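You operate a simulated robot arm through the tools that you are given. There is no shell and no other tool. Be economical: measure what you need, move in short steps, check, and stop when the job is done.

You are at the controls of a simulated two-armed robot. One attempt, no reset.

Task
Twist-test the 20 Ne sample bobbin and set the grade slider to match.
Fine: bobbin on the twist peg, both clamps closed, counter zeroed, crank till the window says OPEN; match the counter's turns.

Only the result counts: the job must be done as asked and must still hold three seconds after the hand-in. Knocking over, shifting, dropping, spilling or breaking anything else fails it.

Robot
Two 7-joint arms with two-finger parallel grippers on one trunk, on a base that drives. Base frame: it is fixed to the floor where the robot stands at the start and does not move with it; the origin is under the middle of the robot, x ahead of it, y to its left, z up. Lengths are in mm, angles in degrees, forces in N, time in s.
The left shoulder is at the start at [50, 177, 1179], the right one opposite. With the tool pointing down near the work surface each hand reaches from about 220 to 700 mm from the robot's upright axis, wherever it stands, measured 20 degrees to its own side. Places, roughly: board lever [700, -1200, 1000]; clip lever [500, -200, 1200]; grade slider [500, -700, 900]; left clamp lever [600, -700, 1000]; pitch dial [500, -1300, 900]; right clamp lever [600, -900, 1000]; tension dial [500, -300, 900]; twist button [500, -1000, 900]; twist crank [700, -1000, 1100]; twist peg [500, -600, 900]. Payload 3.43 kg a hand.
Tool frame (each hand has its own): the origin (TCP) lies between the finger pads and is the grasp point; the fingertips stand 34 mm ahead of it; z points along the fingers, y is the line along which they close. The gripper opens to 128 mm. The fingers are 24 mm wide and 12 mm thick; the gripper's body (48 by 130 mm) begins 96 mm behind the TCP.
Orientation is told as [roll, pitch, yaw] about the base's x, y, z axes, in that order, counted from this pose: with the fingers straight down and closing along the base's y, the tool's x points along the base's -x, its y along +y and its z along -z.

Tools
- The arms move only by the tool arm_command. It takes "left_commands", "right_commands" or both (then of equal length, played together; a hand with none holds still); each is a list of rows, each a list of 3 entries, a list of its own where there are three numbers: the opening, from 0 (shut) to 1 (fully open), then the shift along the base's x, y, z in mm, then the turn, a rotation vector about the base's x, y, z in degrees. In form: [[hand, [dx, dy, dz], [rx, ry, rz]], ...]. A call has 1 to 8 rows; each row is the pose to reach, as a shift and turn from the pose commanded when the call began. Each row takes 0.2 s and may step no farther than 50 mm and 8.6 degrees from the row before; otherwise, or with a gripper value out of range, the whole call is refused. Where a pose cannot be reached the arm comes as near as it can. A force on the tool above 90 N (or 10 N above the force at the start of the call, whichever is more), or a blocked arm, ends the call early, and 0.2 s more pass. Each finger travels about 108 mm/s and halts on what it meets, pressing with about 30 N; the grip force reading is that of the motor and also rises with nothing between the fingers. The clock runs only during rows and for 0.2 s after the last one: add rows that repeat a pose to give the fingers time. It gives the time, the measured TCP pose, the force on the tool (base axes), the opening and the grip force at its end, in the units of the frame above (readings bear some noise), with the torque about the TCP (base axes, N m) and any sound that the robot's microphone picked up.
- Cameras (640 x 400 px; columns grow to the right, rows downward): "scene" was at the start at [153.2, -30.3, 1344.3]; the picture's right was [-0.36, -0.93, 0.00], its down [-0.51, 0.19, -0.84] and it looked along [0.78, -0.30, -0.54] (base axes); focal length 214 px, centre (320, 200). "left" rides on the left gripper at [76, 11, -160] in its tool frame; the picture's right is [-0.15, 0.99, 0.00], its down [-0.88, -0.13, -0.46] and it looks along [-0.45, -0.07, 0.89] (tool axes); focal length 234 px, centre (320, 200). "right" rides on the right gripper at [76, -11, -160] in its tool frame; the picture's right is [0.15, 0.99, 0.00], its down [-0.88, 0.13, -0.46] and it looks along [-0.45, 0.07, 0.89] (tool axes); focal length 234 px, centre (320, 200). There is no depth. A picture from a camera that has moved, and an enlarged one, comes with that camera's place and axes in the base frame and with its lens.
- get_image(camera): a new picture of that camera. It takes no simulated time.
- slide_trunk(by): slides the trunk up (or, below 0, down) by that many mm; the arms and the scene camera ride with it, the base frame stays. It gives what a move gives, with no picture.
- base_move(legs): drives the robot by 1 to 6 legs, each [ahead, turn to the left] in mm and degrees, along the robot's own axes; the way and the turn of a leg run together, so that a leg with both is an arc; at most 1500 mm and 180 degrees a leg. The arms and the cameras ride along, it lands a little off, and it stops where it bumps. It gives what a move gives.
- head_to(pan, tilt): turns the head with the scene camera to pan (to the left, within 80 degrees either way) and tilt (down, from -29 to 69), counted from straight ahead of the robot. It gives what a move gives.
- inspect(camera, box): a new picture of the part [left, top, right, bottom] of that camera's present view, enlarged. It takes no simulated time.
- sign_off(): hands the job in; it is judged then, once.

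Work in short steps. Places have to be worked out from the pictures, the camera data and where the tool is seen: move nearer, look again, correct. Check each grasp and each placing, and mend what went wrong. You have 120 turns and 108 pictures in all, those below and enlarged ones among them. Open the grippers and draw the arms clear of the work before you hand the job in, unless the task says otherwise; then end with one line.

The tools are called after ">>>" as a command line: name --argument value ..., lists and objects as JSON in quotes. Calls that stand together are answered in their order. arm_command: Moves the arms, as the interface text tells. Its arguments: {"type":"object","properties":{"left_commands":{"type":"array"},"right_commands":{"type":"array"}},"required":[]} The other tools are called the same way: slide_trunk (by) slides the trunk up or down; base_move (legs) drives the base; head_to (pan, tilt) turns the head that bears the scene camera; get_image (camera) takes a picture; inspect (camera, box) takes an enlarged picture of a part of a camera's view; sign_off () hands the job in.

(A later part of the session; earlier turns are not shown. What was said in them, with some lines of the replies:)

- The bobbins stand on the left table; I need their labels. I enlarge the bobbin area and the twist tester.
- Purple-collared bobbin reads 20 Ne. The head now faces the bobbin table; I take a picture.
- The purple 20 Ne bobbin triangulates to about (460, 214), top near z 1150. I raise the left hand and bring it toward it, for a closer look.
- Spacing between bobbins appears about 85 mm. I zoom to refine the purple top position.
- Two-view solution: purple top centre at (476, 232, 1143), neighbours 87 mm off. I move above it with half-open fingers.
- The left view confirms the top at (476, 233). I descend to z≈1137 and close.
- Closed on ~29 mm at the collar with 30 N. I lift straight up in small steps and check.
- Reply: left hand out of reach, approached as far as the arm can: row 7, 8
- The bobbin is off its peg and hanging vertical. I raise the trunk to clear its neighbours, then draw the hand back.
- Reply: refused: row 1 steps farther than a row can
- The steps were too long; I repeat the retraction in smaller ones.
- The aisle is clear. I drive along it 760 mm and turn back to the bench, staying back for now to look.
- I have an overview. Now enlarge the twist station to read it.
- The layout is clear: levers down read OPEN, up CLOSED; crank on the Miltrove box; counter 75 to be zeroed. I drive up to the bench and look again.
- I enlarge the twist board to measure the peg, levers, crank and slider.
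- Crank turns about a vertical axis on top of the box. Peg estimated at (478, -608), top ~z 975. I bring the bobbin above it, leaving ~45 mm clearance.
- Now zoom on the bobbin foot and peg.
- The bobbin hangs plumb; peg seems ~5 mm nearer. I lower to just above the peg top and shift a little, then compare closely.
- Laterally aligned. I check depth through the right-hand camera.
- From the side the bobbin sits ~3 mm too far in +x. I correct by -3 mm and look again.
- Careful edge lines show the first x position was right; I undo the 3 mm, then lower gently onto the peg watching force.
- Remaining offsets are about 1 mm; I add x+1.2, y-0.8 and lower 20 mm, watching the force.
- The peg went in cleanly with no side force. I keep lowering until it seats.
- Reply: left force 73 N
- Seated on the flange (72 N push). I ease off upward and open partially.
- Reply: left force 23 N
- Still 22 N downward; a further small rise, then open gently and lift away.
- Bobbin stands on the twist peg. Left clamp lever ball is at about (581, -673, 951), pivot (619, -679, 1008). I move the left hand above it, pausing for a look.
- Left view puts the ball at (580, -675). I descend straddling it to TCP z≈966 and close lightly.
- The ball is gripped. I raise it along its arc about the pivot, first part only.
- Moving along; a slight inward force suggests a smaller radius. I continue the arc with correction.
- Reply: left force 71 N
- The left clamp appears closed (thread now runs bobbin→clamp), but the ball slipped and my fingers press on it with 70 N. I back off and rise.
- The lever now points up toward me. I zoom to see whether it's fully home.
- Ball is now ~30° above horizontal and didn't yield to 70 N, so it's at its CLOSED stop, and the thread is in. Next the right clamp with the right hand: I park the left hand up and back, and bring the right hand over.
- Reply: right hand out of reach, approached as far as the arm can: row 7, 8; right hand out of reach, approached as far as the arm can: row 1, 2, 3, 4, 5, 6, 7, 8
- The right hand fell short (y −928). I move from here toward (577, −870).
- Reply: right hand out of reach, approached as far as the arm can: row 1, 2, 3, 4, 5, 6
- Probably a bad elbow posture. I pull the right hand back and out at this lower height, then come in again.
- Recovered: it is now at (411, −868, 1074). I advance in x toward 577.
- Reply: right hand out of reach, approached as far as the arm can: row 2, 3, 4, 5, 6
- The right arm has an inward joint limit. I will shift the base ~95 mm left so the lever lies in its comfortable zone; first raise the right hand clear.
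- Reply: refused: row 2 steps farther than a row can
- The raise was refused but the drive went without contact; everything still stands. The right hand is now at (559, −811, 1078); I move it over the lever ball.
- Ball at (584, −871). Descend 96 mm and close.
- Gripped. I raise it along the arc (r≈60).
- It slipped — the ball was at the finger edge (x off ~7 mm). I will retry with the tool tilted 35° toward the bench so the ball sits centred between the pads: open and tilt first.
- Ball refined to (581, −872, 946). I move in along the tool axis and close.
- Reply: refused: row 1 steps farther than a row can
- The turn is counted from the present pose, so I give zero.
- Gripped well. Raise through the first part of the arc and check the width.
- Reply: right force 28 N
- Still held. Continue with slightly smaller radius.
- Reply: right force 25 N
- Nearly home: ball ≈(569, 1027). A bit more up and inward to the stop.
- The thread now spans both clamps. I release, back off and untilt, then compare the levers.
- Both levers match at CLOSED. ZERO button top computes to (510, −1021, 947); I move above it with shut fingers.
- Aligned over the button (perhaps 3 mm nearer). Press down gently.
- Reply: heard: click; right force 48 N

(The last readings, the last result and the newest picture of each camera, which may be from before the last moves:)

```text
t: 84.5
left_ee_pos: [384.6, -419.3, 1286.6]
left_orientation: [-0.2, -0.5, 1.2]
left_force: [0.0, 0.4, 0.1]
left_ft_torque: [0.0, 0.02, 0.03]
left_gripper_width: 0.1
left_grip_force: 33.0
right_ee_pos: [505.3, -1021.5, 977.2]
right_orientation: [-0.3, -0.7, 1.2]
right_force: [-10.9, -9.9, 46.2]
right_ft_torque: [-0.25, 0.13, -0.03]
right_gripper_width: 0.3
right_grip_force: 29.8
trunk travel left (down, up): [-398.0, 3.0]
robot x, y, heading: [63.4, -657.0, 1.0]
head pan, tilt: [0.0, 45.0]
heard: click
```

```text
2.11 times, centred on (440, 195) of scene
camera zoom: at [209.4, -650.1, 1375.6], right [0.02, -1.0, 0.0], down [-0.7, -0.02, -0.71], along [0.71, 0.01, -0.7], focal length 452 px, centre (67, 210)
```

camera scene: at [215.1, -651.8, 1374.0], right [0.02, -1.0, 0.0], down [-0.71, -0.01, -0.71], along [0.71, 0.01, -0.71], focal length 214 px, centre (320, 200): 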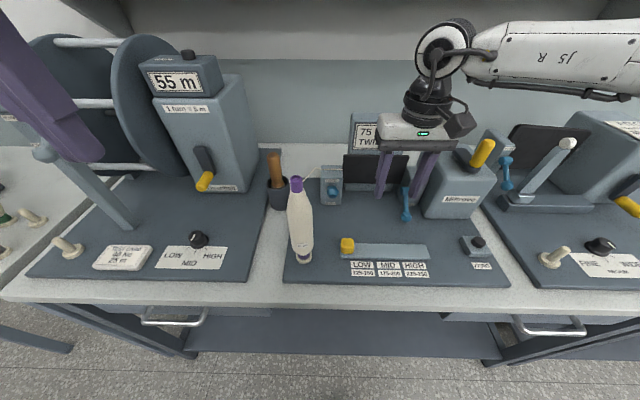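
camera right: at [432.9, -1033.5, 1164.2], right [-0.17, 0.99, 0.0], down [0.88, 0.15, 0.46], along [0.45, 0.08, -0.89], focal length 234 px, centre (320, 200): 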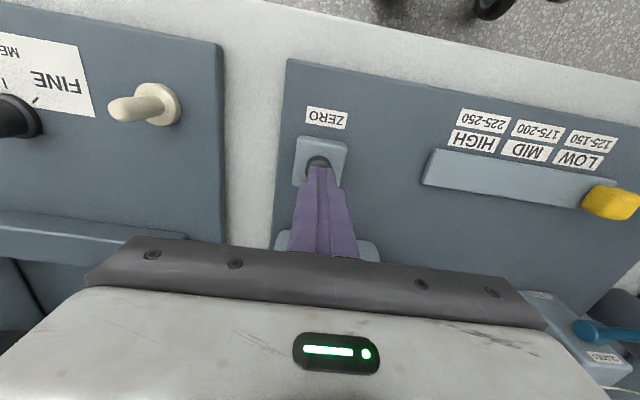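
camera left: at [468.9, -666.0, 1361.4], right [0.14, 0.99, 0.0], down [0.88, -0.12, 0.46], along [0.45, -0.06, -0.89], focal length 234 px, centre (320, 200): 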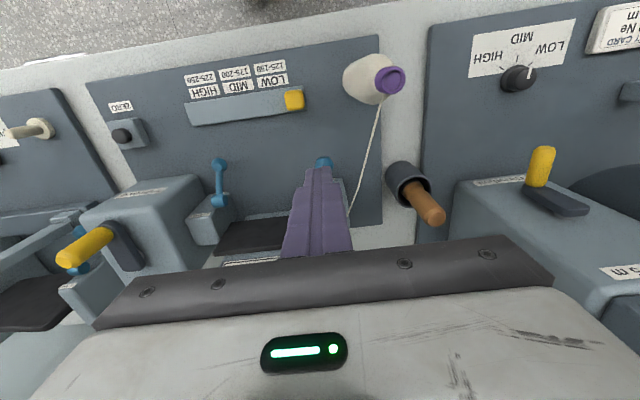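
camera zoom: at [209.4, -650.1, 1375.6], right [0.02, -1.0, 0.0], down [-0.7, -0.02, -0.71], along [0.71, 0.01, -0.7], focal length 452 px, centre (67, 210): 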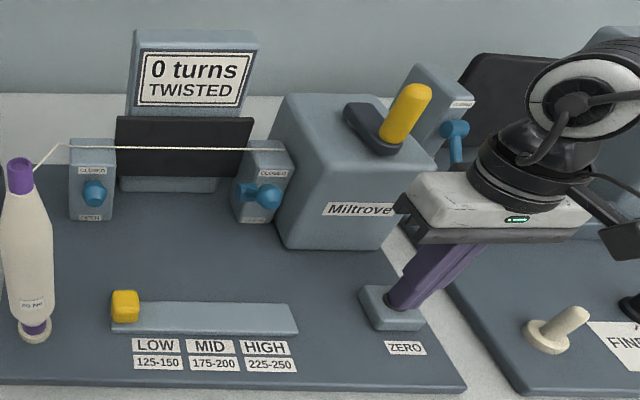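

Counter reads 0 turns. I raise the hand and move nearer the crank for measuring.

>>> arm_command --right_commands '[[0, [0, 0, 45], [0, 0, 0]], [0, [0, 0, 90], [0, 0, 0]], [0, [0, 0, 135], [0, 0, 0]], [0, [0, 0, 180], [0, 0, 0]], [0, [0, 0, 225], [0, 0, 0]], [0.5, [0, 0, 270], [0, 0, 0]], [0.5, [0, 0, 290], [0, 0, 0]], [0.5, [0, 0, 290], [0, 0, 0]]]'

>>> get_image --camera "right"

>>> inspect --camera "scene" --box '[400, 100, 520, 220]'

```text
t: 86.3
left_ee_pos: [388.9, -421.9, 1285.8]
left_orientation: [0.0, -0.3, 1.2]
left_force: [-0.4, 0.6, 0.1]
left_ft_torque: [0.02, 0.03, 0.04]
left_gripper_width: 0.0
left_grip_force: 33.1
right_ee_pos: [505.7, -1022.2, 1260.6]
right_orientation: [0.0, -0.1, 1.3]
right_force: [0.2, 0.3, -1.0]
right_ft_torque: [-0.03, 0.0, 0.03]
right_gripper_width: 63.9
right_grip_force: 0.1
trunk travel left (down, up): [-398.0, 3.0]
robot x, y, heading: [62.7, -655.2, 1.2]
head pan, tilt: [0.0, 45.0]
```

```text
42 pictures are left
camera right: at [431.0, -1037.0, 1422.8], right [-0.17, 0.99, 0.0], down [0.88, 0.15, 0.46], along [0.45, 0.08, -0.89], focal length 234 px, centre (320, 200)
```

right: 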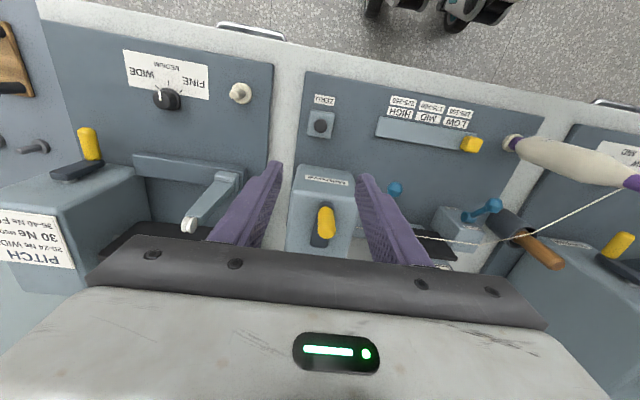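

```text
3.33 times, centred on (460, 160) of scene
camera zoom: at [214.6, -651.9, 1374.1], right [0.02, -1.0, 0.0], down [-0.71, -0.01, -0.71], along [0.71, 0.01, -0.71], focal length 715 px, centre (-147, 333)
```

zoom: 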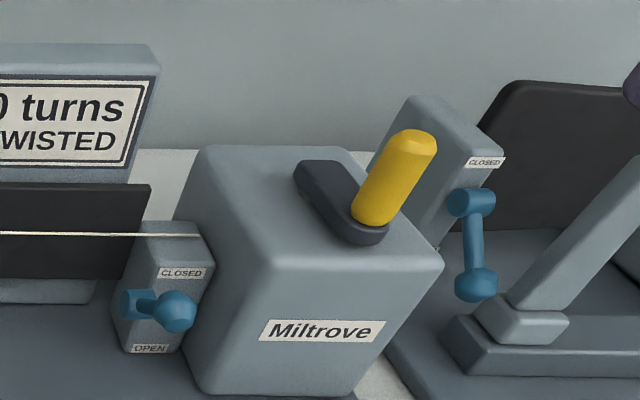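

Zoom on the crank in the right view.

>>> inspect --camera "right" --box '[270, 150, 380, 265]'

```text
3.48 times, centred on (325, 208) of right
camera zoom: at [431.0, -1037.0, 1422.8], right [-0.17, 0.99, 0.0], down [0.88, 0.15, 0.46], along [0.45, 0.08, -0.89], focal length 814 px, centre (303, 174)
```

zoom: 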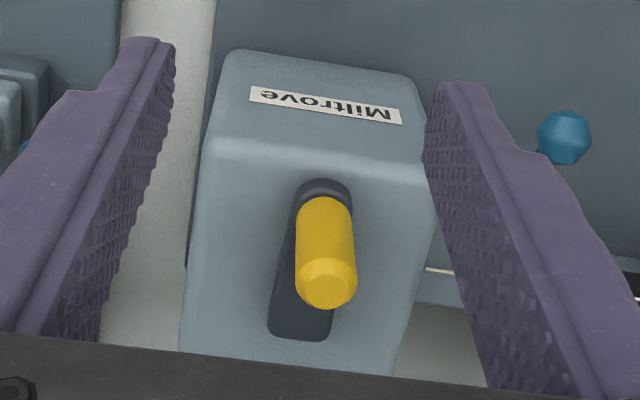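

Crank: handle at about (620, −994) top z 1142, hub near (684, −993), radius ~65. The far side is beyond reach from here, so I check room to drive closer by looking down.

>>> head_to --pan 0 --tilt 69

>>> get_image --camera "scene"

```text
t: 87.2
left_ee_pos: [388.7, -422.0, 1286.2]
left_orientation: [0.0, -0.2, 1.2]
left_force: [-0.2, 0.6, -0.3]
left_ft_torque: [0.0, 0.01, -0.04]
left_gripper_width: 0.0
left_grip_force: 32.9
right_ee_pos: [506.5, -1024.0, 1261.3]
right_orientation: [0.1, 0.0, 1.3]
right_force: [0.0, -0.5, -0.2]
right_ft_torque: [0.02, 0.02, 0.01]
right_gripper_width: 64.1
right_grip_force: 0.1
trunk travel left (down, up): [-398.0, 3.0]
robot x, y, heading: [61.9, -654.9, 1.2]
head pan, tilt: [0.0, 68.8]
```

```text
39 pictures are left
camera scene: at [189.2, -652.4, 1345.3], right [0.02, -1.0, 0.0], down [-0.93, -0.02, -0.36], along [0.36, 0.01, -0.93], focal length 214 px, centre (320, 200)
```

scene: 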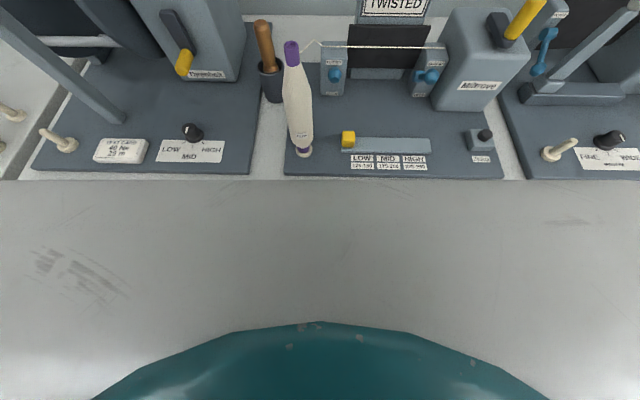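

The chest is near the bench, so I won't drive in; instead I tilt the right tool 28° forward to gain reach, and go above the crank handle.

>>> arm_command --right_commands '[[0.4, [40, 10, 0], [0, -8, 0]], [0.4, [80, 20, 0], [0, -16, 0]], [0.4, [105, 29, 0], [0, -24, 0]], [0.4, [114, 29, -20], [0, -28, 0]], [0.4, [114, 29, -60], [0, -28, 0]], [0.4, [114, 29, -60], [0, -28, 0]]]'

>>> head_to --pan -25 --tilt 35

>>> get_image --camera "right"

>>> get_image --camera "scene"

```text
t: 88.6
left_ee_pos: [389.8, -420.7, 1286.3]
left_orientation: [-0.1, -0.4, 1.2]
left_force: [0.4, 0.4, 0.5]
left_ft_torque: [0.01, -0.01, 0.02]
left_gripper_width: 0.0
left_grip_force: 33.6
right_ee_pos: [620.5, -993.8, 1201.4]
right_orientation: [-0.7, -28.0, 1.3]
right_force: [0.7, 0.3, -0.3]
right_ft_torque: [0.0, -0.05, -0.02]
right_gripper_width: 51.3
right_grip_force: 0.1
trunk travel left (down, up): [-398.0, 3.0]
robot x, y, heading: [63.8, -652.5, 1.4]
head pan, tilt: [0.0, 68.8]
```

```text
t: 89.6
left_ee_pos: [390.2, -420.9, 1286.0]
left_orientation: [0.0, -0.3, 1.3]
left_force: [0.6, 0.5, 0.7]
left_ft_torque: [0.02, 0.01, 0.0]
left_gripper_width: 0.0
left_grip_force: 33.2
right_ee_pos: [620.8, -994.2, 1201.5]
right_orientation: [-0.6, -28.1, 1.4]
right_force: [0.6, -0.4, -0.5]
right_ft_torque: [0.05, -0.02, -0.01]
right_gripper_width: 51.3
right_grip_force: 0.1
trunk travel left (down, up): [-398.0, 3.0]
robot x, y, heading: [60.4, -655.8, 1.5]
head pan, tilt: [-25.0, 35.0]
```

```text
38 pictures are left
camera right: at [479.8, -1006.8, 1309.0], right [-0.15, 0.99, -0.08], down [0.56, 0.15, 0.82], along [0.82, 0.08, -0.57], focal length 234 px, centre (320, 200)
```

right: 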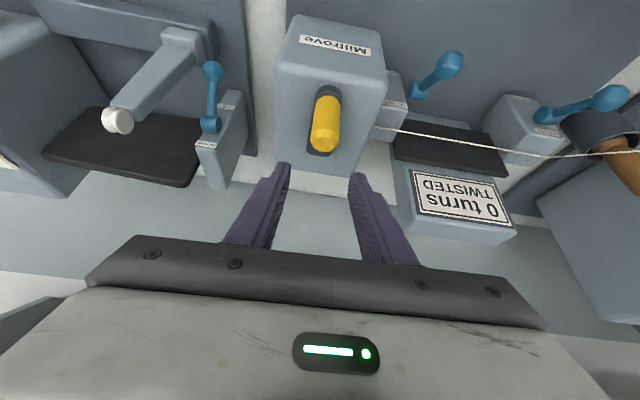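

```text
37 pictures are left
camera scene: at [214.0, -689.0, 1388.8], right [-0.4, -0.92, 0.0], down [-0.53, 0.23, -0.82], along [0.75, -0.33, -0.57], focal length 214 px, centre (320, 200)
```

scene: 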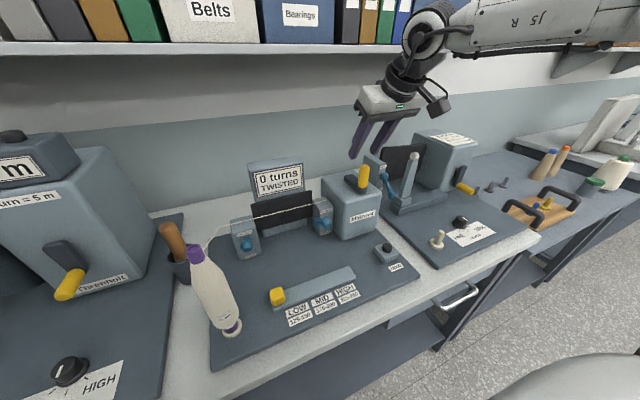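

Handle confirmed at (621, −994). I descend around it and close.

>>> arm_command --right_commands '[[0.4, [0, 0, -35], [0, 0, 0]], [0.4, [0, 0, -60], [0, 0, 0]], [0.4, [0, 0, -71], [0, 0, 0]], [0.4, [0, 0, -71], [0, 0, 0]], [0, [0, 0, -71], [0, 0, 0]], [0, [0, 0, -71], [0, 0, 0]], [0, [0, 0, -71], [0, 0, 0]]]'

>>> get_image --camera "right"

>>> inspect --camera "scene" --box '[300, 120, 460, 250]'

```text
t: 91.2
left_ee_pos: [388.8, -421.1, 1285.4]
left_orientation: [0.0, -0.3, 1.2]
left_force: [0.6, -0.4, 0.3]
left_ft_torque: [0.04, 0.01, 0.02]
left_gripper_width: 0.0
left_grip_force: 33.1
right_ee_pos: [620.8, -992.9, 1130.8]
right_orientation: [-0.4, -28.1, 1.5]
right_force: [0.3, -0.1, -0.5]
right_ft_torque: [1.45, -0.09, 0.01]
right_gripper_width: 25.5
right_grip_force: 44.8
trunk travel left (down, up): [-398.0, 3.0]
robot x, y, heading: [62.2, -658.9, 1.2]
head pan, tilt: [-25.0, 35.0]
```

```text
36 pictures are left
camera right: at [479.2, -1006.3, 1238.2], right [-0.15, 0.99, -0.07], down [0.56, 0.15, 0.82], along [0.82, 0.08, -0.57], focal length 234 px, centre (320, 200)
```

right: 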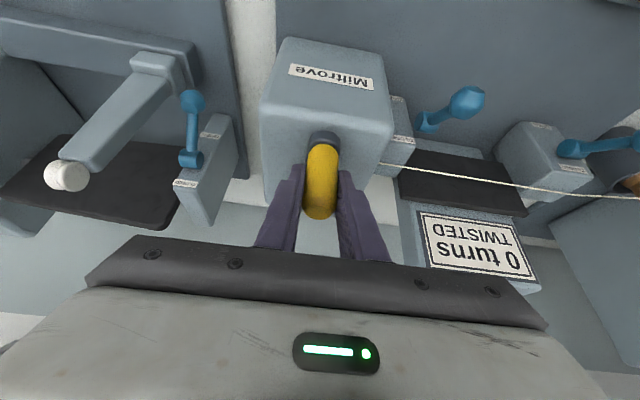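

```text
3.08 times, centred on (380, 185) of scene
camera zoom: at [213.8, -689.3, 1388.9], right [-0.4, -0.92, 0.0], down [-0.52, 0.23, -0.82], along [0.75, -0.33, -0.57], focal length 660 px, centre (135, 246)
```

zoom: 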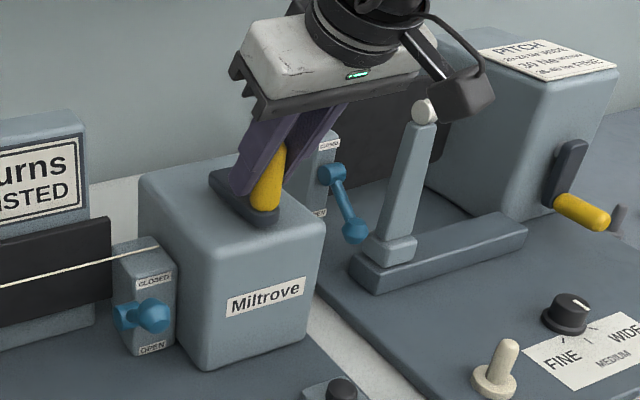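

Firm hold on the handle. Test a small clockwise arc (40°) about the hub to learn the radius and count direction.

>>> arm_command --right_commands '[[0, [4, 22, 0], [0, 0, 0]], [0, [15, 41, 0], [0, 0, 0]], [0, [15, 41, 0], [0, 0, 0]]]'

>>> get_image --camera "right"

```text
t: 92.0
left_ee_pos: [389.0, -420.2, 1285.3]
left_orientation: [0.0, -0.3, 1.1]
left_force: [-0.2, 0.4, 0.1]
left_ft_torque: [0.04, -0.01, 0.0]
left_gripper_width: 0.2
left_grip_force: 32.6
right_ee_pos: [635.9, -952.9, 1130.7]
right_orientation: [-0.5, -28.3, 1.5]
right_force: [4.1, -4.4, 7.4]
right_ft_torque: [1.16, 0.57, 0.01]
right_gripper_width: 25.5
right_grip_force: 45.1
trunk travel left (down, up): [-398.0, 3.0]
robot x, y, heading: [64.8, -660.4, 1.3]
head pan, tilt: [-25.0, 35.0]
```

```text
34 pictures are left
camera right: at [494.3, -967.0, 1237.8], right [-0.15, 0.99, -0.08], down [0.56, 0.15, 0.82], along [0.82, 0.08, -0.57], focal length 234 px, centre (320, 200)
```

right: 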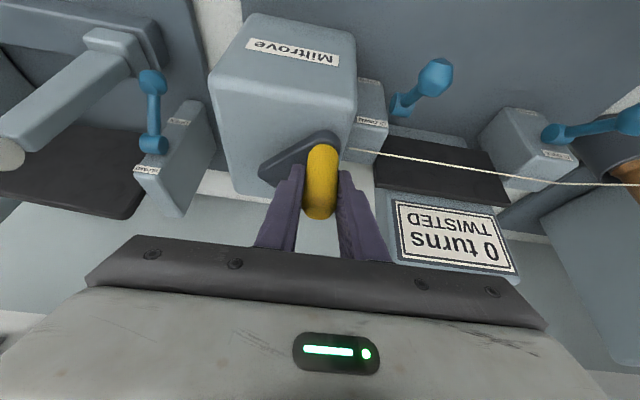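

Low forces; hub fits (676.5, −993), R≈56. I continue clockwise by 180° and check the counter.

>>> arm_command --right_commands '[[0, [19, 11.6, 0], [0, 0, 0]], [0, [40.6, 16, 0], [0, 0, 0]], [0, [62, 11.6, 0], [0, 0, 0]], [0, [80, -0.5, 0], [0, 0, 0]], [0, [92, -19, 0], [0, 0, 0]], [0, [96.6, -40, 0], [0, 0, 0]], [0, [92, -61.5, 0], [0, 0, 0]], [0, [80, -79.7, 0], [0, 0, 0]]]'

>>> get_image --camera "right"

```text
t: 93.8
left_ee_pos: [389.8, -423.8, 1286.0]
left_orientation: [0.1, -0.2, 1.3]
left_force: [0.0, 0.1, 0.4]
left_ft_torque: [0.01, -0.05, -0.03]
left_gripper_width: 0.4
left_grip_force: 33.0
right_ee_pos: [717.4, -1039.1, 1130.6]
right_orientation: [-0.6, -28.6, 1.1]
right_force: [16.4, -21.0, 9.3]
right_ft_torque: [1.33, -1.07, -0.02]
right_gripper_width: 25.3
right_grip_force: 45.2
trunk travel left (down, up): [-398.0, 3.0]
robot x, y, heading: [60.1, -658.0, 1.0]
head pan, tilt: [-25.0, 35.0]
```

```text
33 pictures are left
camera right: at [575.2, -1051.8, 1236.8], right [-0.14, 0.99, -0.08], down [0.55, 0.14, 0.82], along [0.82, 0.07, -0.57], focal length 234 px, centre (320, 200)
```

right: 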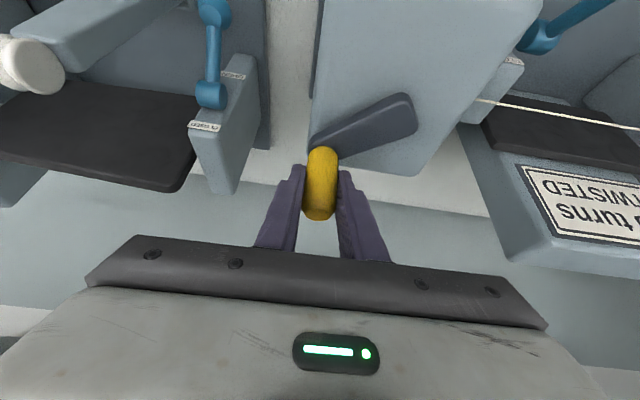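

Fit now: hub (680, −992.6), R 59.5. I read the counter before going on.

>>> inspect --camera "scene" --box '[230, 150, 330, 220]'

```text
5.71 times, centred on (280, 185) of scene
camera zoom: at [214.4, -692.9, 1388.8], right [-0.4, -0.91, 0.0], down [-0.52, 0.23, -0.82], along [0.75, -0.33, -0.57], focal length 1226 px, centre (549, 286)
```

zoom: 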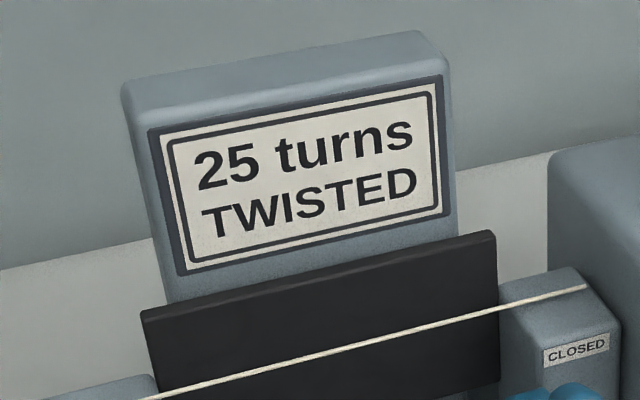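

25 turns after ~225°. I crank one full clockwise revolution.

>>> arm_command --right_commands '[[0, [-42.3, -19.2, 0], [0, 0, 0]], [0, [-82.3, 2.6, 0], [0, 0, 0]], [0, [-95.3, 46.2, 0], [0, 0, 0]], [0, [-73.5, 86.2, 0], [0, 0, 0]], [0, [-29.9, 99.2, 0], [0, 0, 0]], [0, [10.1, 77.4, 0], [0, 0, 0]], [0, [23.1, 33.8, 0], [0, 0, 0]], [0, [1.3, -6.2, 0], [0, 0, 0]]]'

>>> inspect --camera "scene" --box '[230, 120, 390, 230]'

```text
t: 95.6
left_ee_pos: [386.9, -422.2, 1287.4]
left_orientation: [-0.1, -0.4, 1.1]
left_force: [-1.5, 0.3, 0.8]
left_ft_torque: [0.01, -0.03, -0.01]
left_gripper_width: 0.2
left_grip_force: 33.0
right_ee_pos: [715.3, -1039.2, 1128.9]
right_orientation: [-0.6, -28.0, 1.2]
right_force: [-0.3, -0.2, -1.5]
right_ft_torque: [1.51, -1.26, -0.02]
right_gripper_width: 25.2
right_grip_force: 44.6
trunk travel left (down, up): [-398.0, 3.0]
robot x, y, heading: [62.6, -654.4, 1.3]
head pan, tilt: [-25.0, 35.0]
```

```text
3.64 times, centred on (310, 175) of scene
camera zoom: at [212.3, -690.6, 1389.0], right [-0.4, -0.91, 0.0], down [-0.52, 0.23, -0.82], along [0.75, -0.33, -0.57], focal length 780 px, centre (356, 291)
```

zoom: 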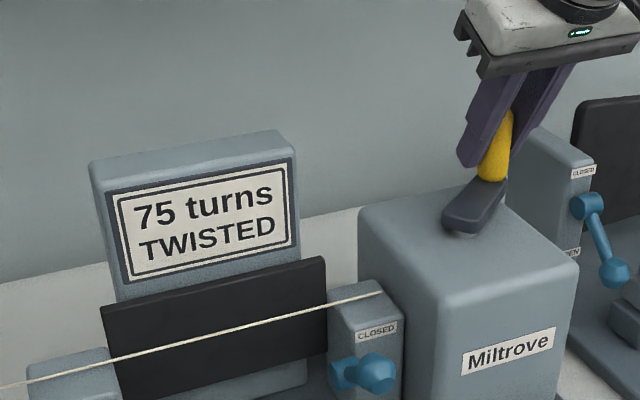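

75 turns: 50 per revolution. Another full revolution brings ~125, the lowest possible value.

>>> arm_command --right_commands '[[0, [-43.6, -13, 0], [0, 0, 0]], [0, [-83.6, 8.8, 0], [0, 0, 0]], [0, [-96.6, 52.4, 0], [0, 0, 0]], [0, [-74.8, 92.4, 0], [0, 0, 0]], [0, [-31.2, 105.4, 0], [0, 0, 0]], [0, [8.8, 83.6, 0], [0, 0, 0]], [0, [21.8, 40, 0], [0, 0, 0]], [0, [0, 0, 0], [0, 0, 0]]]'

>>> inspect --camera "scene" --box '[230, 120, 390, 230]'

```text
t: 97.4
left_ee_pos: [387.6, -422.4, 1286.2]
left_orientation: [0.0, -0.2, 1.1]
left_force: [-1.0, 0.2, 1.1]
left_ft_torque: [0.04, -0.01, -0.02]
left_gripper_width: 0.0
left_grip_force: 33.4
right_ee_pos: [715.7, -1040.7, 1130.2]
right_orientation: [-0.5, -27.9, 1.3]
right_force: [-2.6, 1.5, -10.0]
right_ft_torque: [1.4, -1.22, 0.03]
right_gripper_width: 25.6
right_grip_force: 45.5
trunk travel left (down, up): [-398.0, 3.0]
robot x, y, heading: [60.6, -656.4, 1.3]
head pan, tilt: [-25.0, 35.0]
```

```text
3.64 times, centred on (310, 175) of scene
camera zoom: at [212.9, -690.6, 1388.9], right [-0.4, -0.92, 0.0], down [-0.52, 0.23, -0.82], along [0.75, -0.33, -0.57], focal length 780 px, centre (356, 291)
```

zoom: 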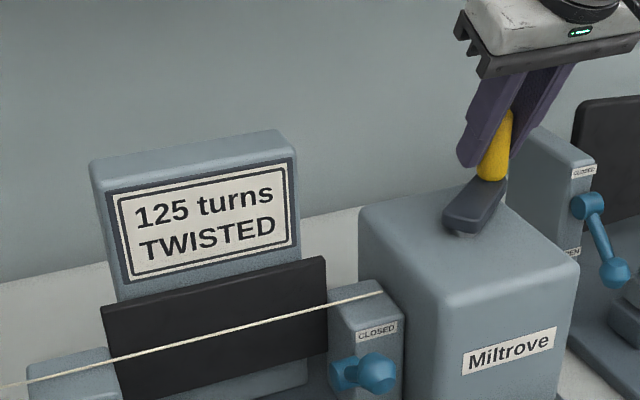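

125, still TWISTED. Now half a revolution at a time.

>>> arm_command --right_commands '[[0, [-43.6, -13, 0], [0, 0, 0]], [0, [-83.6, 8.8, 0], [0, 0, 0]], [0, [-96.6, 52.4, 0], [0, 0, 0]], [0, [-74.8, 85, 0], [0, 0, 0]]]'

>>> inspect --camera "scene" --box '[230, 120, 390, 230]'

```text
t: 98.4
left_ee_pos: [389.4, -419.0, 1284.7]
left_orientation: [-0.1, -0.1, 1.3]
left_force: [0.2, -0.6, 0.6]
left_ft_torque: [0.01, 0.01, 0.01]
left_gripper_width: 0.0
left_grip_force: 33.2
right_ee_pos: [639.9, -947.1, 1129.5]
right_orientation: [-0.3, -27.7, 1.7]
right_force: [-10.6, 14.5, -10.4]
right_ft_torque: [0.66, 1.14, 0.04]
right_gripper_width: 25.1
right_grip_force: 45.4
trunk travel left (down, up): [-398.0, 3.0]
robot x, y, heading: [64.2, -653.0, 1.4]
head pan, tilt: [-25.0, 35.0]
```

```text
3.64 times, centred on (310, 175) of scene
camera zoom: at [214.9, -686.7, 1388.7], right [-0.4, -0.92, 0.0], down [-0.53, 0.23, -0.82], along [0.75, -0.33, -0.57], focal length 780 px, centre (356, 291)
```

zoom: 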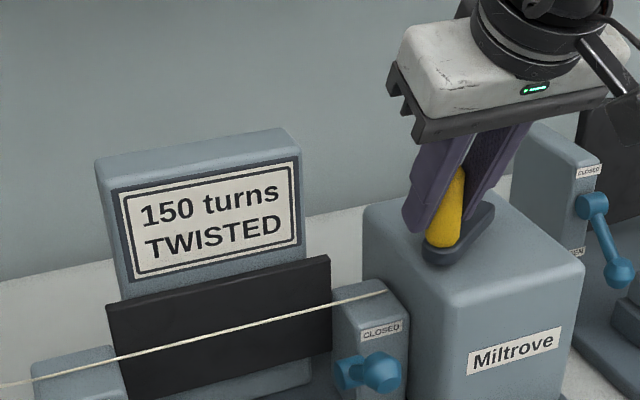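

150, still TWISTED. Another half revolution.

>>> arm_command --right_commands '[[0, [43.6, 20.4, 0], [0, 0, 0]], [0, [83.6, -1.4, 0], [0, 0, 0]], [0, [96.6, -45, 0], [0, 0, 0]], [0, [74.8, -85, 0], [0, 0, 0]]]'

>>> inspect --camera "scene" --box '[230, 120, 390, 230]'

```text
t: 99.4
left_ee_pos: [388.1, -422.8, 1286.8]
left_orientation: [0.0, -0.3, 1.1]
left_force: [0.0, -0.1, -0.2]
left_ft_torque: [0.04, -0.02, 0.02]
left_gripper_width: 0.0
left_grip_force: 33.4
right_ee_pos: [712.3, -1041.4, 1129.5]
right_orientation: [-0.6, -28.0, 1.3]
right_force: [-2.5, 0.8, -5.0]
right_ft_torque: [1.51, -1.07, 0.02]
right_gripper_width: 25.6
right_grip_force: 44.9
trunk travel left (down, up): [-398.0, 3.0]
robot x, y, heading: [61.9, -657.5, 1.2]
head pan, tilt: [-25.0, 35.0]
```

```text
3.64 times, centred on (310, 175) of scene
camera zoom: at [212.4, -690.3, 1389.1], right [-0.4, -0.91, 0.0], down [-0.52, 0.23, -0.82], along [0.75, -0.33, -0.57], focal length 780 px, centre (356, 291)
```

zoom: 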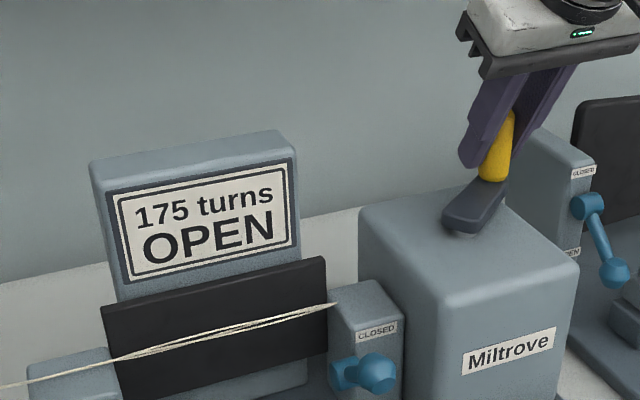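

OPEN at 175 turns → grade MID (175–200). I open the hand and rise off the crank.

>>> arm_command --right_commands '[[0.25, [0, 0, 0], [0, 0, 0]], [0.4, [0, 0, 0], [0, 0, 0]], [0.4, [0, 0, 40], [0, 0, 0]], [0.4, [0, 0, 85], [0, 0, 0]], [0.4, [-40, 0, 105], [0, 8, 0]], [0.4, [-85, 0, 115], [0, 16, 0]], [0.4, [-130, 0, 120], [0, 24, 0]], [0.4, [-175, -10, 120], [0, 28, 0]]]'

>>> head_to --pan 0 --tilt 50

>>> get_image --camera "scene"

```text
t: 101.2
left_ee_pos: [388.5, -421.3, 1286.1]
left_orientation: [0.0, -0.3, 1.1]
left_force: [0.1, 0.4, 0.1]
left_ft_torque: [0.02, -0.04, 0.0]
left_gripper_width: 0.0
left_grip_force: 32.7
right_ee_pos: [540.7, -1048.9, 1250.4]
right_orientation: [0.2, 0.0, 1.1]
right_force: [-0.3, -0.8, 0.4]
right_ft_torque: [0.02, -0.01, 0.01]
right_gripper_width: 51.0
right_grip_force: 0.1
trunk travel left (down, up): [-398.0, 3.0]
robot x, y, heading: [62.3, -655.1, 0.8]
head pan, tilt: [-25.0, 35.0]
```

```text
t: 102.1
left_ee_pos: [389.4, -422.2, 1284.8]
left_orientation: [0.0, -0.3, 1.1]
left_force: [0.3, 0.8, 0.1]
left_ft_torque: [0.01, 0.01, -0.02]
left_gripper_width: 0.1
left_grip_force: 32.7
right_ee_pos: [543.0, -1048.0, 1250.8]
right_orientation: [0.2, -0.1, 1.2]
right_force: [-0.6, 0.4, -0.3]
right_ft_torque: [-0.01, 0.0, 0.02]
right_gripper_width: 51.1
right_grip_force: 0.0
trunk travel left (down, up): [-398.0, 3.0]
robot x, y, heading: [60.6, -660.3, 0.9]
head pan, tilt: [0.0, 50.0]
```

```text
27 pictures are left
camera scene: at [210.2, -652.1, 1367.2], right [0.02, -1.0, 0.0], down [-0.77, -0.02, -0.64], along [0.64, 0.01, -0.77], focal length 214 px, centre (320, 200)
```

scene: 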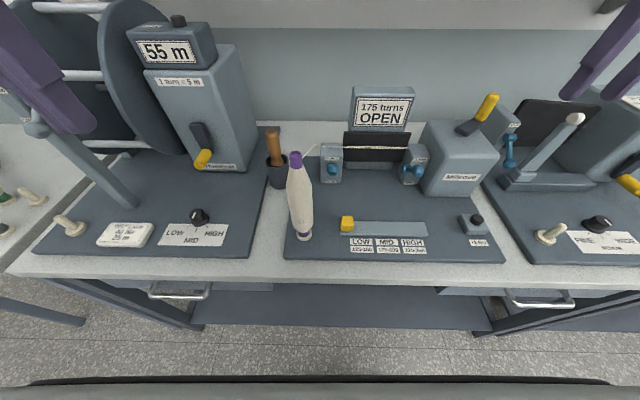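

Still 175/OPEN. Zoom on the slider to locate the knob and MID.

>>> inspect --camera "scene" --box '[320, 200, 450, 270]'

```text
4.92 times, centred on (385, 235) of scene
camera zoom: at [210.2, -652.1, 1367.2], right [0.02, -1.0, 0.0], down [-0.77, -0.02, -0.64], along [0.64, 0.01, -0.77], focal length 1056 px, centre (0, 28)
```

zoom: 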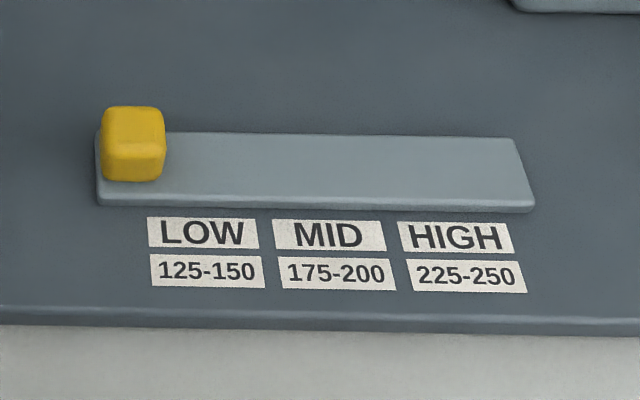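

Bobbin stands too near for a normal grasp of the knob. I'll use the wide-open right hand as a hook: its left finger behind the knob, dragging it toward −y to MID (label centre y≈−803; knob now y≈−711). Approach above first.

>>> arm_command --right_commands '[[1, [-9, 36, -17], [0, -3, 0]], [1, [-18, 72, -35], [0, -6, 0]], [1, [-27, 108, -52], [0, -9, 0]], [1, [-36, 144, -70], [0, -12, 0]], [1, [-45, 180, -87], [0, -15, 0]], [1, [-54, 216, -105], [0, -18, 0]], [1, [-63, 252, -122], [0, -21, 0]], [1, [-72, 286, -140], [0, -25, 0]]]'

>>> get_image --camera "right"

>>> get_image --camera "scene"

```text
t: 103.9
left_ee_pos: [390.9, -419.4, 1285.2]
left_orientation: [-0.1, -0.3, 1.2]
left_force: [-0.1, 0.0, -0.2]
left_ft_torque: [-0.01, 0.03, -0.02]
left_gripper_width: 0.3
left_grip_force: 33.2
right_ee_pos: [470.7, -760.4, 1109.4]
right_orientation: [-0.4, -25.1, 1.4]
right_force: [0.8, 0.2, -0.7]
right_ft_torque: [0.01, 0.0, -0.01]
right_gripper_width: 128.0
right_grip_force: 0.1
trunk travel left (down, up): [-398.0, 3.0]
robot x, y, heading: [67.0, -658.7, 1.0]
head pan, tilt: [0.0, 50.0]
```

```text
25 pictures are left
camera right: at [335.2, -774.2, 1224.3], right [-0.15, 0.99, -0.07], down [0.6, 0.15, 0.79], along [0.78, 0.08, -0.62], focal length 234 px, centre (320, 200)
```

right: 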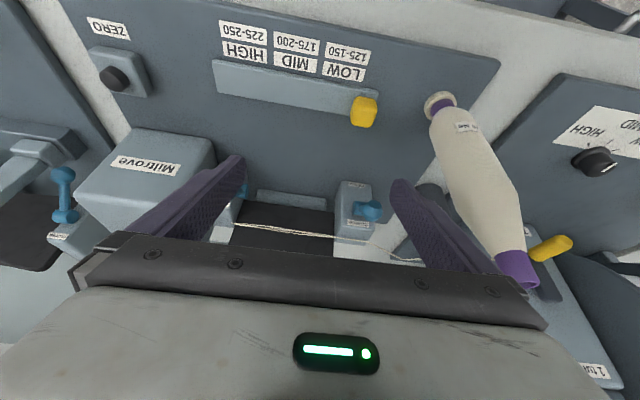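

```text
24 pictures are left
camera scene: at [211.3, -651.7, 1367.0], right [0.02, -1.0, 0.0], down [-0.77, -0.02, -0.64], along [0.64, 0.01, -0.77], focal length 214 px, centre (320, 200)
```

scene: 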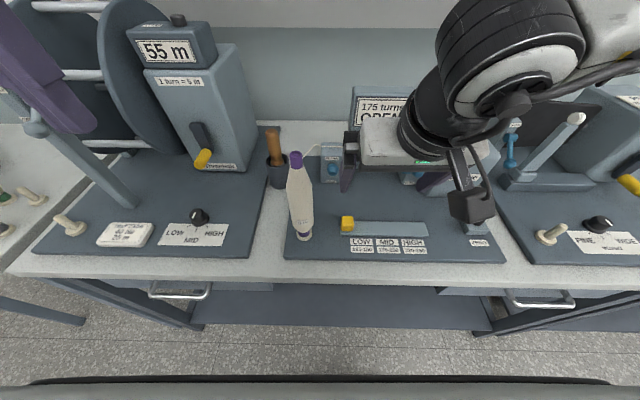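

In position. Knob ≈(487, −713). I shift so the left finger is just beyond its far edge and lower to z≈978.

>>> arm_command --right_commands '[[1, [3, 8, -40], [0, 0, 0]], [1, [3, 8, -80], [0, 0, 0]], [1, [3, 8, -110], [0, 0, 0]], [1, [3, 8, -130], [0, 0, 0]], [1, [3, 8, -130], [0, 0, 0]]]'

>>> get_image --camera "right"

>>> inspect --camera "scene" --box '[270, 130, 450, 270]'

```text
t: 105.1
left_ee_pos: [386.9, -421.7, 1286.5]
left_orientation: [0.0, -0.4, 1.2]
left_force: [-0.2, 0.4, 0.2]
left_ft_torque: [-0.02, 0.01, -0.01]
left_gripper_width: 0.1
left_grip_force: 32.8
right_ee_pos: [473.1, -770.9, 991.1]
right_orientation: [-0.2, -25.6, 1.4]
right_force: [-2.5, 0.8, 27.2]
right_ft_torque: [1.78, -0.12, 0.11]
right_gripper_width: 128.0
right_grip_force: 0.0
right hand out of reach, approached as far as the arm can: row 2, 3, 4, 5
trunk travel left (down, up): [-398.0, 3.0]
robot x, y, heading: [63.8, -657.0, 1.1]
head pan, tilt: [0.0, 50.0]
```

```text
23 pictures are left
camera right: at [336.1, -785.1, 1105.5], right [-0.15, 0.99, -0.06], down [0.59, 0.14, 0.79], along [0.79, 0.08, -0.61], focal length 234 px, centre (320, 200)
```

right: 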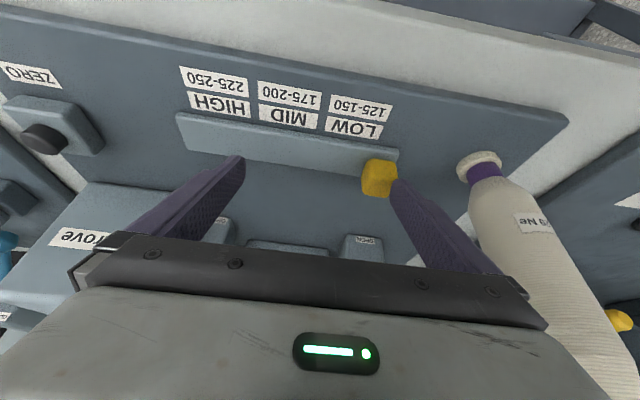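

```text
2.86 times, centred on (360, 200) of scene
camera zoom: at [208.1, -651.7, 1367.9], right [0.02, -1.0, 0.0], down [-0.76, -0.02, -0.64], along [0.64, 0.01, -0.76], focal length 613 px, centre (206, 200)
```

zoom: 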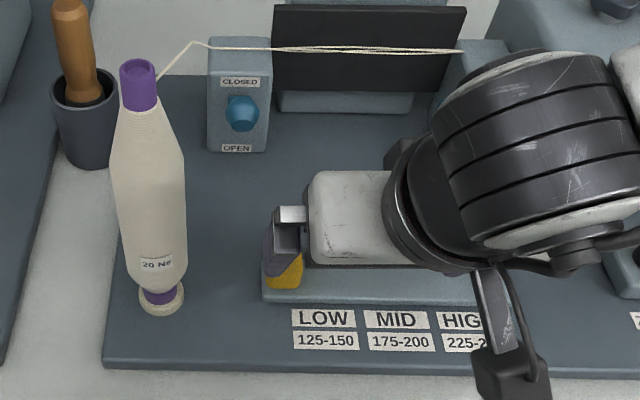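

The inward limit at low height pulled the hand aside and the finger touched the knob top. I rise again; lowering the trunk instead will keep the arm posture reachable.

>>> arm_command --right_commands '[[1, [0, 0, 30], [0, 0, 0]], [1, [0, 5, 70], [0, 0, 0]], [1, [0, 12, 110], [0, 0, 0]], [1, [0, 18, 130], [0, 0, 0]], [1, [0, 18, 130], [0, 0, 0]]]'

```text
t: 106.3
left_ee_pos: [389.8, -421.3, 1286.1]
left_orientation: [0.1, -0.3, 1.2]
left_force: [-0.6, 0.5, 0.4]
left_ft_torque: [-0.02, 0.0, 0.02]
left_gripper_width: 0.2
left_grip_force: 33.4
right_ee_pos: [473.9, -753.8, 1118.7]
right_orientation: [-0.5, -25.0, 1.3]
right_force: [-0.2, 0.2, -0.4]
right_ft_torque: [0.01, 0.02, -0.01]
right_gripper_width: 127.8
right_grip_force: 0.0
trunk travel left (down, up): [-398.0, 3.0]
robot x, y, heading: [62.2, -656.1, 1.1]
head pan, tilt: [0.0, 50.0]
```

Now at (474, −754, 1119). Slide the trunk down 110 mm and look.

>>> slide_trunk --by -110

>>> get_image --camera "right"

```text
t: 107.7
left_ee_pos: [389.1, -421.1, 1175.5]
left_orientation: [0.0, -0.3, 1.2]
left_force: [-0.7, -0.3, -0.1]
left_ft_torque: [0.01, -0.01, -0.01]
left_gripper_width: 0.0
left_grip_force: 33.0
right_ee_pos: [473.2, -754.0, 1008.4]
right_orientation: [-0.4, -25.0, 1.4]
right_force: [0.2, 0.7, 0.2]
right_ft_torque: [0.02, 0.01, -0.01]
right_gripper_width: 127.9
right_grip_force: 0.0
trunk travel left (down, up): [-288.0, 113.0]
robot x, y, heading: [63.6, -658.2, 0.9]
head pan, tilt: [0.0, 50.0]
```

```text
21 pictures are left
camera right: at [337.4, -767.8, 1123.6], right [-0.15, 0.99, -0.07], down [0.6, 0.15, 0.79], along [0.78, 0.08, -0.62], focal length 234 px, centre (320, 200)
```

right: 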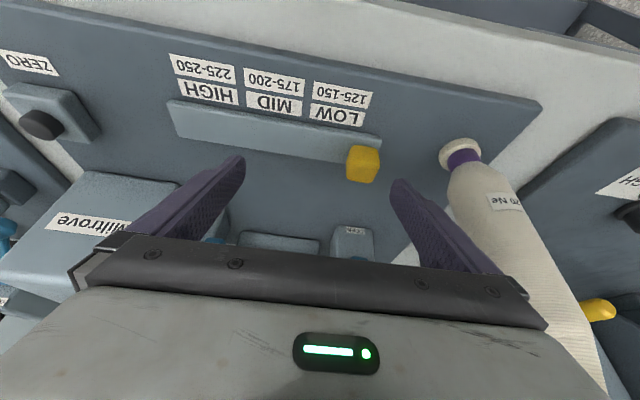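

Left finger is clear beyond the knob. Lower the trunk 30 mm more.

>>> slide_trunk --by -29

>>> get_image --camera "right"

```text
t: 108.4
left_ee_pos: [388.6, -421.7, 1146.7]
left_orientation: [0.1, -0.4, 1.2]
left_force: [0.5, 0.7, 0.4]
left_ft_torque: [-0.02, 0.01, -0.01]
left_gripper_width: 0.0
left_grip_force: 33.1
right_ee_pos: [472.7, -754.0, 980.9]
right_orientation: [-0.6, -25.2, 1.3]
right_force: [0.7, 0.7, -0.1]
right_ft_torque: [0.03, 0.01, 0.01]
right_gripper_width: 128.1
right_grip_force: 0.1
trunk travel left (down, up): [-259.0, 142.0]
robot x, y, heading: [61.9, -653.0, 1.1]
head pan, tilt: [0.0, 50.0]
```

```text
20 pictures are left
camera right: at [337.4, -767.8, 1094.6], right [-0.15, 0.99, -0.07], down [0.6, 0.15, 0.79], along [0.78, 0.08, -0.62], focal length 234 px, centre (320, 200)
```

right: 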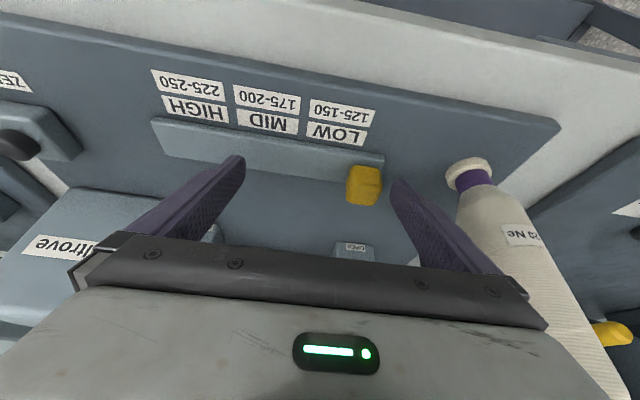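

No contact with the plate. Drag toward −y by 82 mm, then check alignment.

>>> arm_command --right_commands '[[1, [0, -15, 0], [0, 0, 0]], [1, [0, -30, 0], [0, 0, 0]], [1, [0, -45, 0], [0, 0, 0]], [1, [0, -60, 0], [0, 0, 0]], [1, [0, -72, 0], [0, 0, 0]], [1, [0, -82, 0], [0, 0, 0]], [1, [0, -82, 0], [0, 0, 0]]]'

>>> get_image --camera "right"

>>> get_image --camera "scene"

```text
t: 110.0
left_ee_pos: [387.9, -420.7, 1146.3]
left_orientation: [0.0, -0.3, 1.2]
left_force: [-1.0, -0.3, 0.2]
left_ft_torque: [-0.02, 0.0, -0.02]
left_gripper_width: 0.1
left_grip_force: 33.3
right_ee_pos: [472.1, -836.0, 980.0]
right_orientation: [-0.5, -25.0, 1.5]
right_force: [-0.3, -0.3, -0.9]
right_ft_torque: [-0.03, -0.01, -0.03]
right_gripper_width: 128.1
right_grip_force: 0.0
trunk travel left (down, up): [-259.0, 142.0]
robot x, y, heading: [65.4, -659.1, 1.2]
head pan, tilt: [0.0, 50.0]
```

```text
19 pictures are left
camera right: at [337.5, -850.2, 1094.2], right [-0.15, 0.99, -0.07], down [0.6, 0.15, 0.78], along [0.78, 0.08, -0.62], focal length 234 px, centre (320, 200)
```

right: 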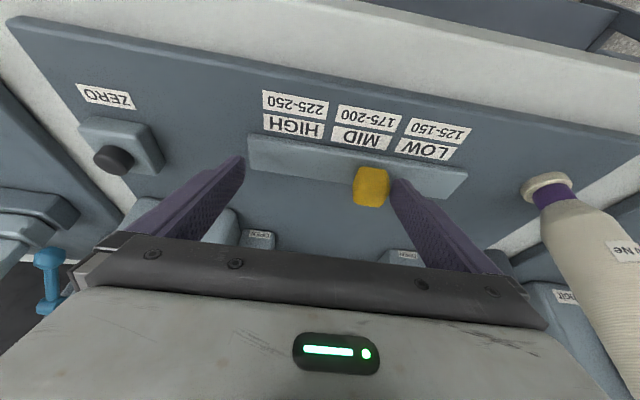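

```text
18 pictures are left
camera scene: at [210.3, -651.9, 1228.2], right [0.02, -1.0, 0.0], down [-0.77, -0.02, -0.64], along [0.64, 0.01, -0.77], focal length 214 px, centre (320, 200)
```

scene: 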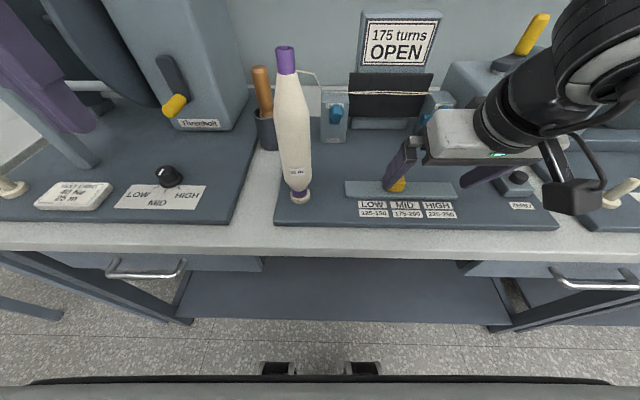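

The knob rests ~10–13 mm short of the MID centre. I drag 10 mm further.

>>> arm_command --right_commands '[[1, [0, -5, 0], [0, 0, 0]], [1, [0, -10.5, 0], [0, 0, 0]], [1, [0, -10.5, 0], [0, 0, 0]]]'

>>> arm_command --right_commands '[[1, [0, 8, 0], [0, 0, 0]], [1, [0, 8, 30], [0, 0, 0]], [1, [0, 0, 70], [0, 0, 0]], [1, [0, -40, 100], [0, 0, 0]], [1, [-10, -85, 120], [0, 0, 0]], [1, [-30, -130, 140], [0, 0, 0]], [1, [-50, -170, 160], [0, 0, 0]], [1, [-50, -170, 160], [0, 0, 0]]]'

>>> inspect --camera "scene" --box '[320, 150, 480, 230]'

```text
t: 110.8
left_ee_pos: [389.8, -421.5, 1147.2]
left_orientation: [0.0, -0.3, 1.1]
left_force: [0.2, -0.8, 0.1]
left_ft_torque: [-0.02, 0.0, -0.03]
left_gripper_width: 0.0
left_grip_force: 33.2
right_ee_pos: [473.7, -846.9, 979.9]
right_orientation: [-0.5, -25.0, 1.4]
right_force: [0.3, 0.3, 0.5]
right_ft_torque: [0.02, 0.0, -0.01]
right_gripper_width: 128.1
right_grip_force: 0.0
trunk travel left (down, up): [-259.0, 142.0]
robot x, y, heading: [62.1, -654.5, 1.0]
head pan, tilt: [0.0, 50.0]
```

```text
refused: row 5 steps farther than a row can; nothing moved
```

```text
4.00 times, centred on (400, 190) of scene
camera zoom: at [210.3, -651.9, 1228.2], right [0.02, -1.0, 0.0], down [-0.77, -0.02, -0.64], along [0.64, 0.01, -0.77], focal length 858 px, centre (0, 240)
```

zoom: 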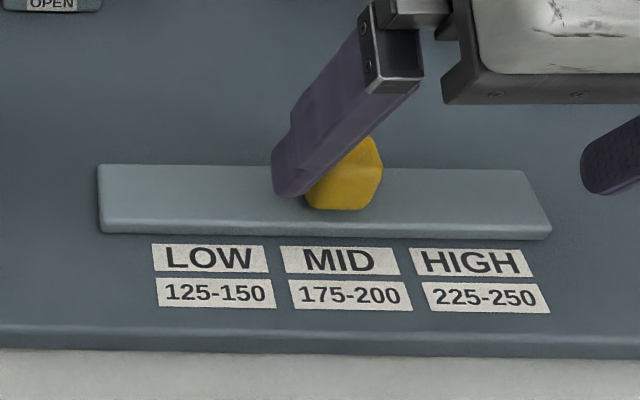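

The knob sits over MID. I withdraw the right hand with smaller steps: first off the knob, then up and away.

>>> arm_command --right_commands '[[1, [0, 7, 0], [0, 0, 0]], [1, [0, 7, 35], [0, 0, 0]], [1, [0, 7, 75], [0, 0, 0]], [1, [0, -15, 115], [0, 0, 0]], [1, [-5, -50, 140], [0, 0, 0]], [1, [-15, -90, 150], [0, 0, 0]], [1, [-25, -130, 160], [0, 0, 0]], [1, [-35, -170, 165], [0, 0, 0]]]'

>>> inspect --camera "scene" --box '[320, 150, 480, 230]'

>>> get_image --camera "scene"

```text
t: 112.6
left_ee_pos: [388.2, -420.6, 1147.0]
left_orientation: [0.0, -0.3, 1.3]
left_force: [0.1, 0.0, 0.0]
left_ft_torque: [0.01, -0.02, 0.01]
left_gripper_width: 0.0
left_grip_force: 32.9
right_ee_pos: [438.2, -1017.7, 1143.9]
right_orientation: [-0.5, -24.9, 1.4]
right_force: [0.3, 0.7, 0.2]
right_ft_torque: [0.0, 0.0, 0.03]
right_gripper_width: 128.0
right_grip_force: 0.1
trunk travel left (down, up): [-259.0, 142.0]
robot x, y, heading: [60.1, -657.9, 1.1]
head pan, tilt: [0.0, 50.0]
```

```text
4.00 times, centred on (400, 190) of scene
camera zoom: at [210.2, -652.5, 1228.2], right [0.02, -1.0, 0.0], down [-0.77, -0.02, -0.64], along [0.64, 0.01, -0.77], focal length 858 px, centre (0, 240)
```

zoom: 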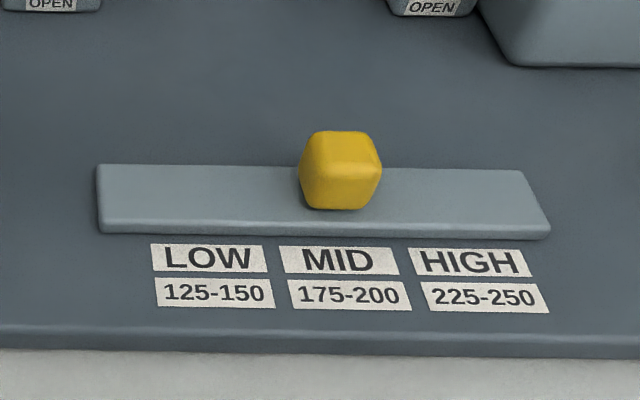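

```text
15 pictures are left
camera scene: at [210.2, -652.5, 1228.2], right [0.02, -1.0, 0.0], down [-0.77, -0.02, -0.64], along [0.64, 0.01, -0.77], focal length 214 px, centre (320, 200)
```

scene: 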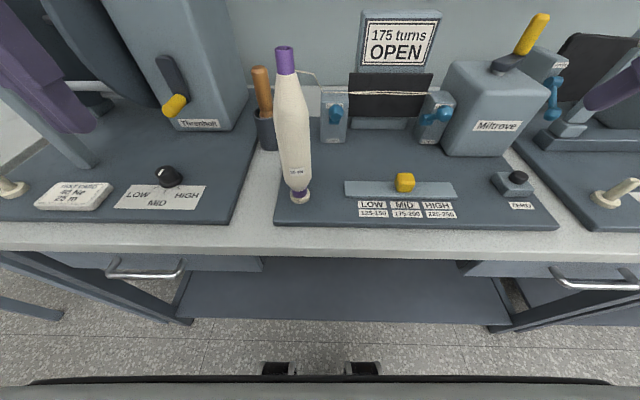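

Slider at MID, counter 175 OPEN, bobbin seated, clamps closed. I open the left gripper and draw both arms up and back.

>>> arm_command --left_commands '[[0.5, [0, 0, 20], [0, 0, 0]], [1, [0, 0, 40], [0, 0, 0]], [1, [-20, 0, 60], [0, 0, 0]], [1, [-40, 0, 80], [0, 0, 0]]]' --right_commands '[[1, [-10, 0, 20], [0, 0, 0]], [1, [-25, 0, 40], [0, 0, 0]], [1, [-40, 0, 60], [0, 0, 0]], [1, [-60, 0, 80], [0, 0, 0]]]'

>>> get_image --camera "scene"

```text
t: 113.6
left_ee_pos: [347.0, -422.4, 1227.3]
left_orientation: [-0.1, -0.5, 1.2]
left_force: [-0.3, -0.3, -0.1]
left_ft_torque: [0.0, 0.04, 0.01]
left_gripper_width: 128.1
left_grip_force: 0.0
right_ee_pos: [377.5, -1014.9, 1224.8]
right_orientation: [-0.5, -25.1, 1.4]
right_force: [-0.1, 0.1, -0.5]
right_ft_torque: [-0.01, -0.03, -0.03]
right_gripper_width: 128.0
right_grip_force: 0.0
trunk travel left (down, up): [-259.0, 142.0]
robot x, y, heading: [62.8, -656.9, 1.5]
head pan, tilt: [0.0, 50.0]
```

```text
14 pictures are left
camera scene: at [209.4, -652.0, 1228.3], right [0.02, -1.0, 0.0], down [-0.77, -0.02, -0.64], along [0.64, 0.01, -0.77], focal length 214 px, centre (320, 200)
```

scene: 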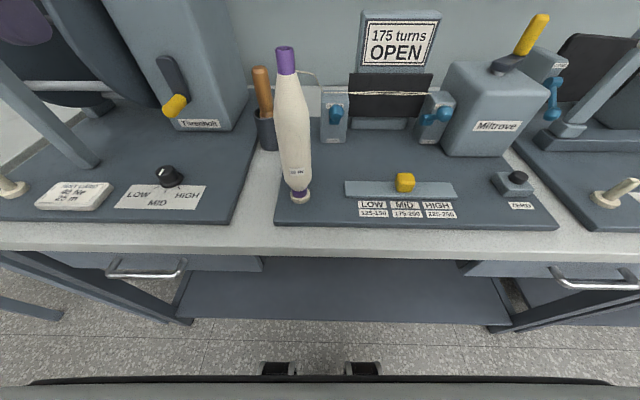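

All is in place and the arms are clear; I hand in.

>>> sign_off

```text
The job is handed in.
```

The 20 Ne bobbin is on the twist peg with both clamps closed; I zeroed the counter and cranked until the window read OPEN at 175 turns, then set the grade slider to MID (175–200).
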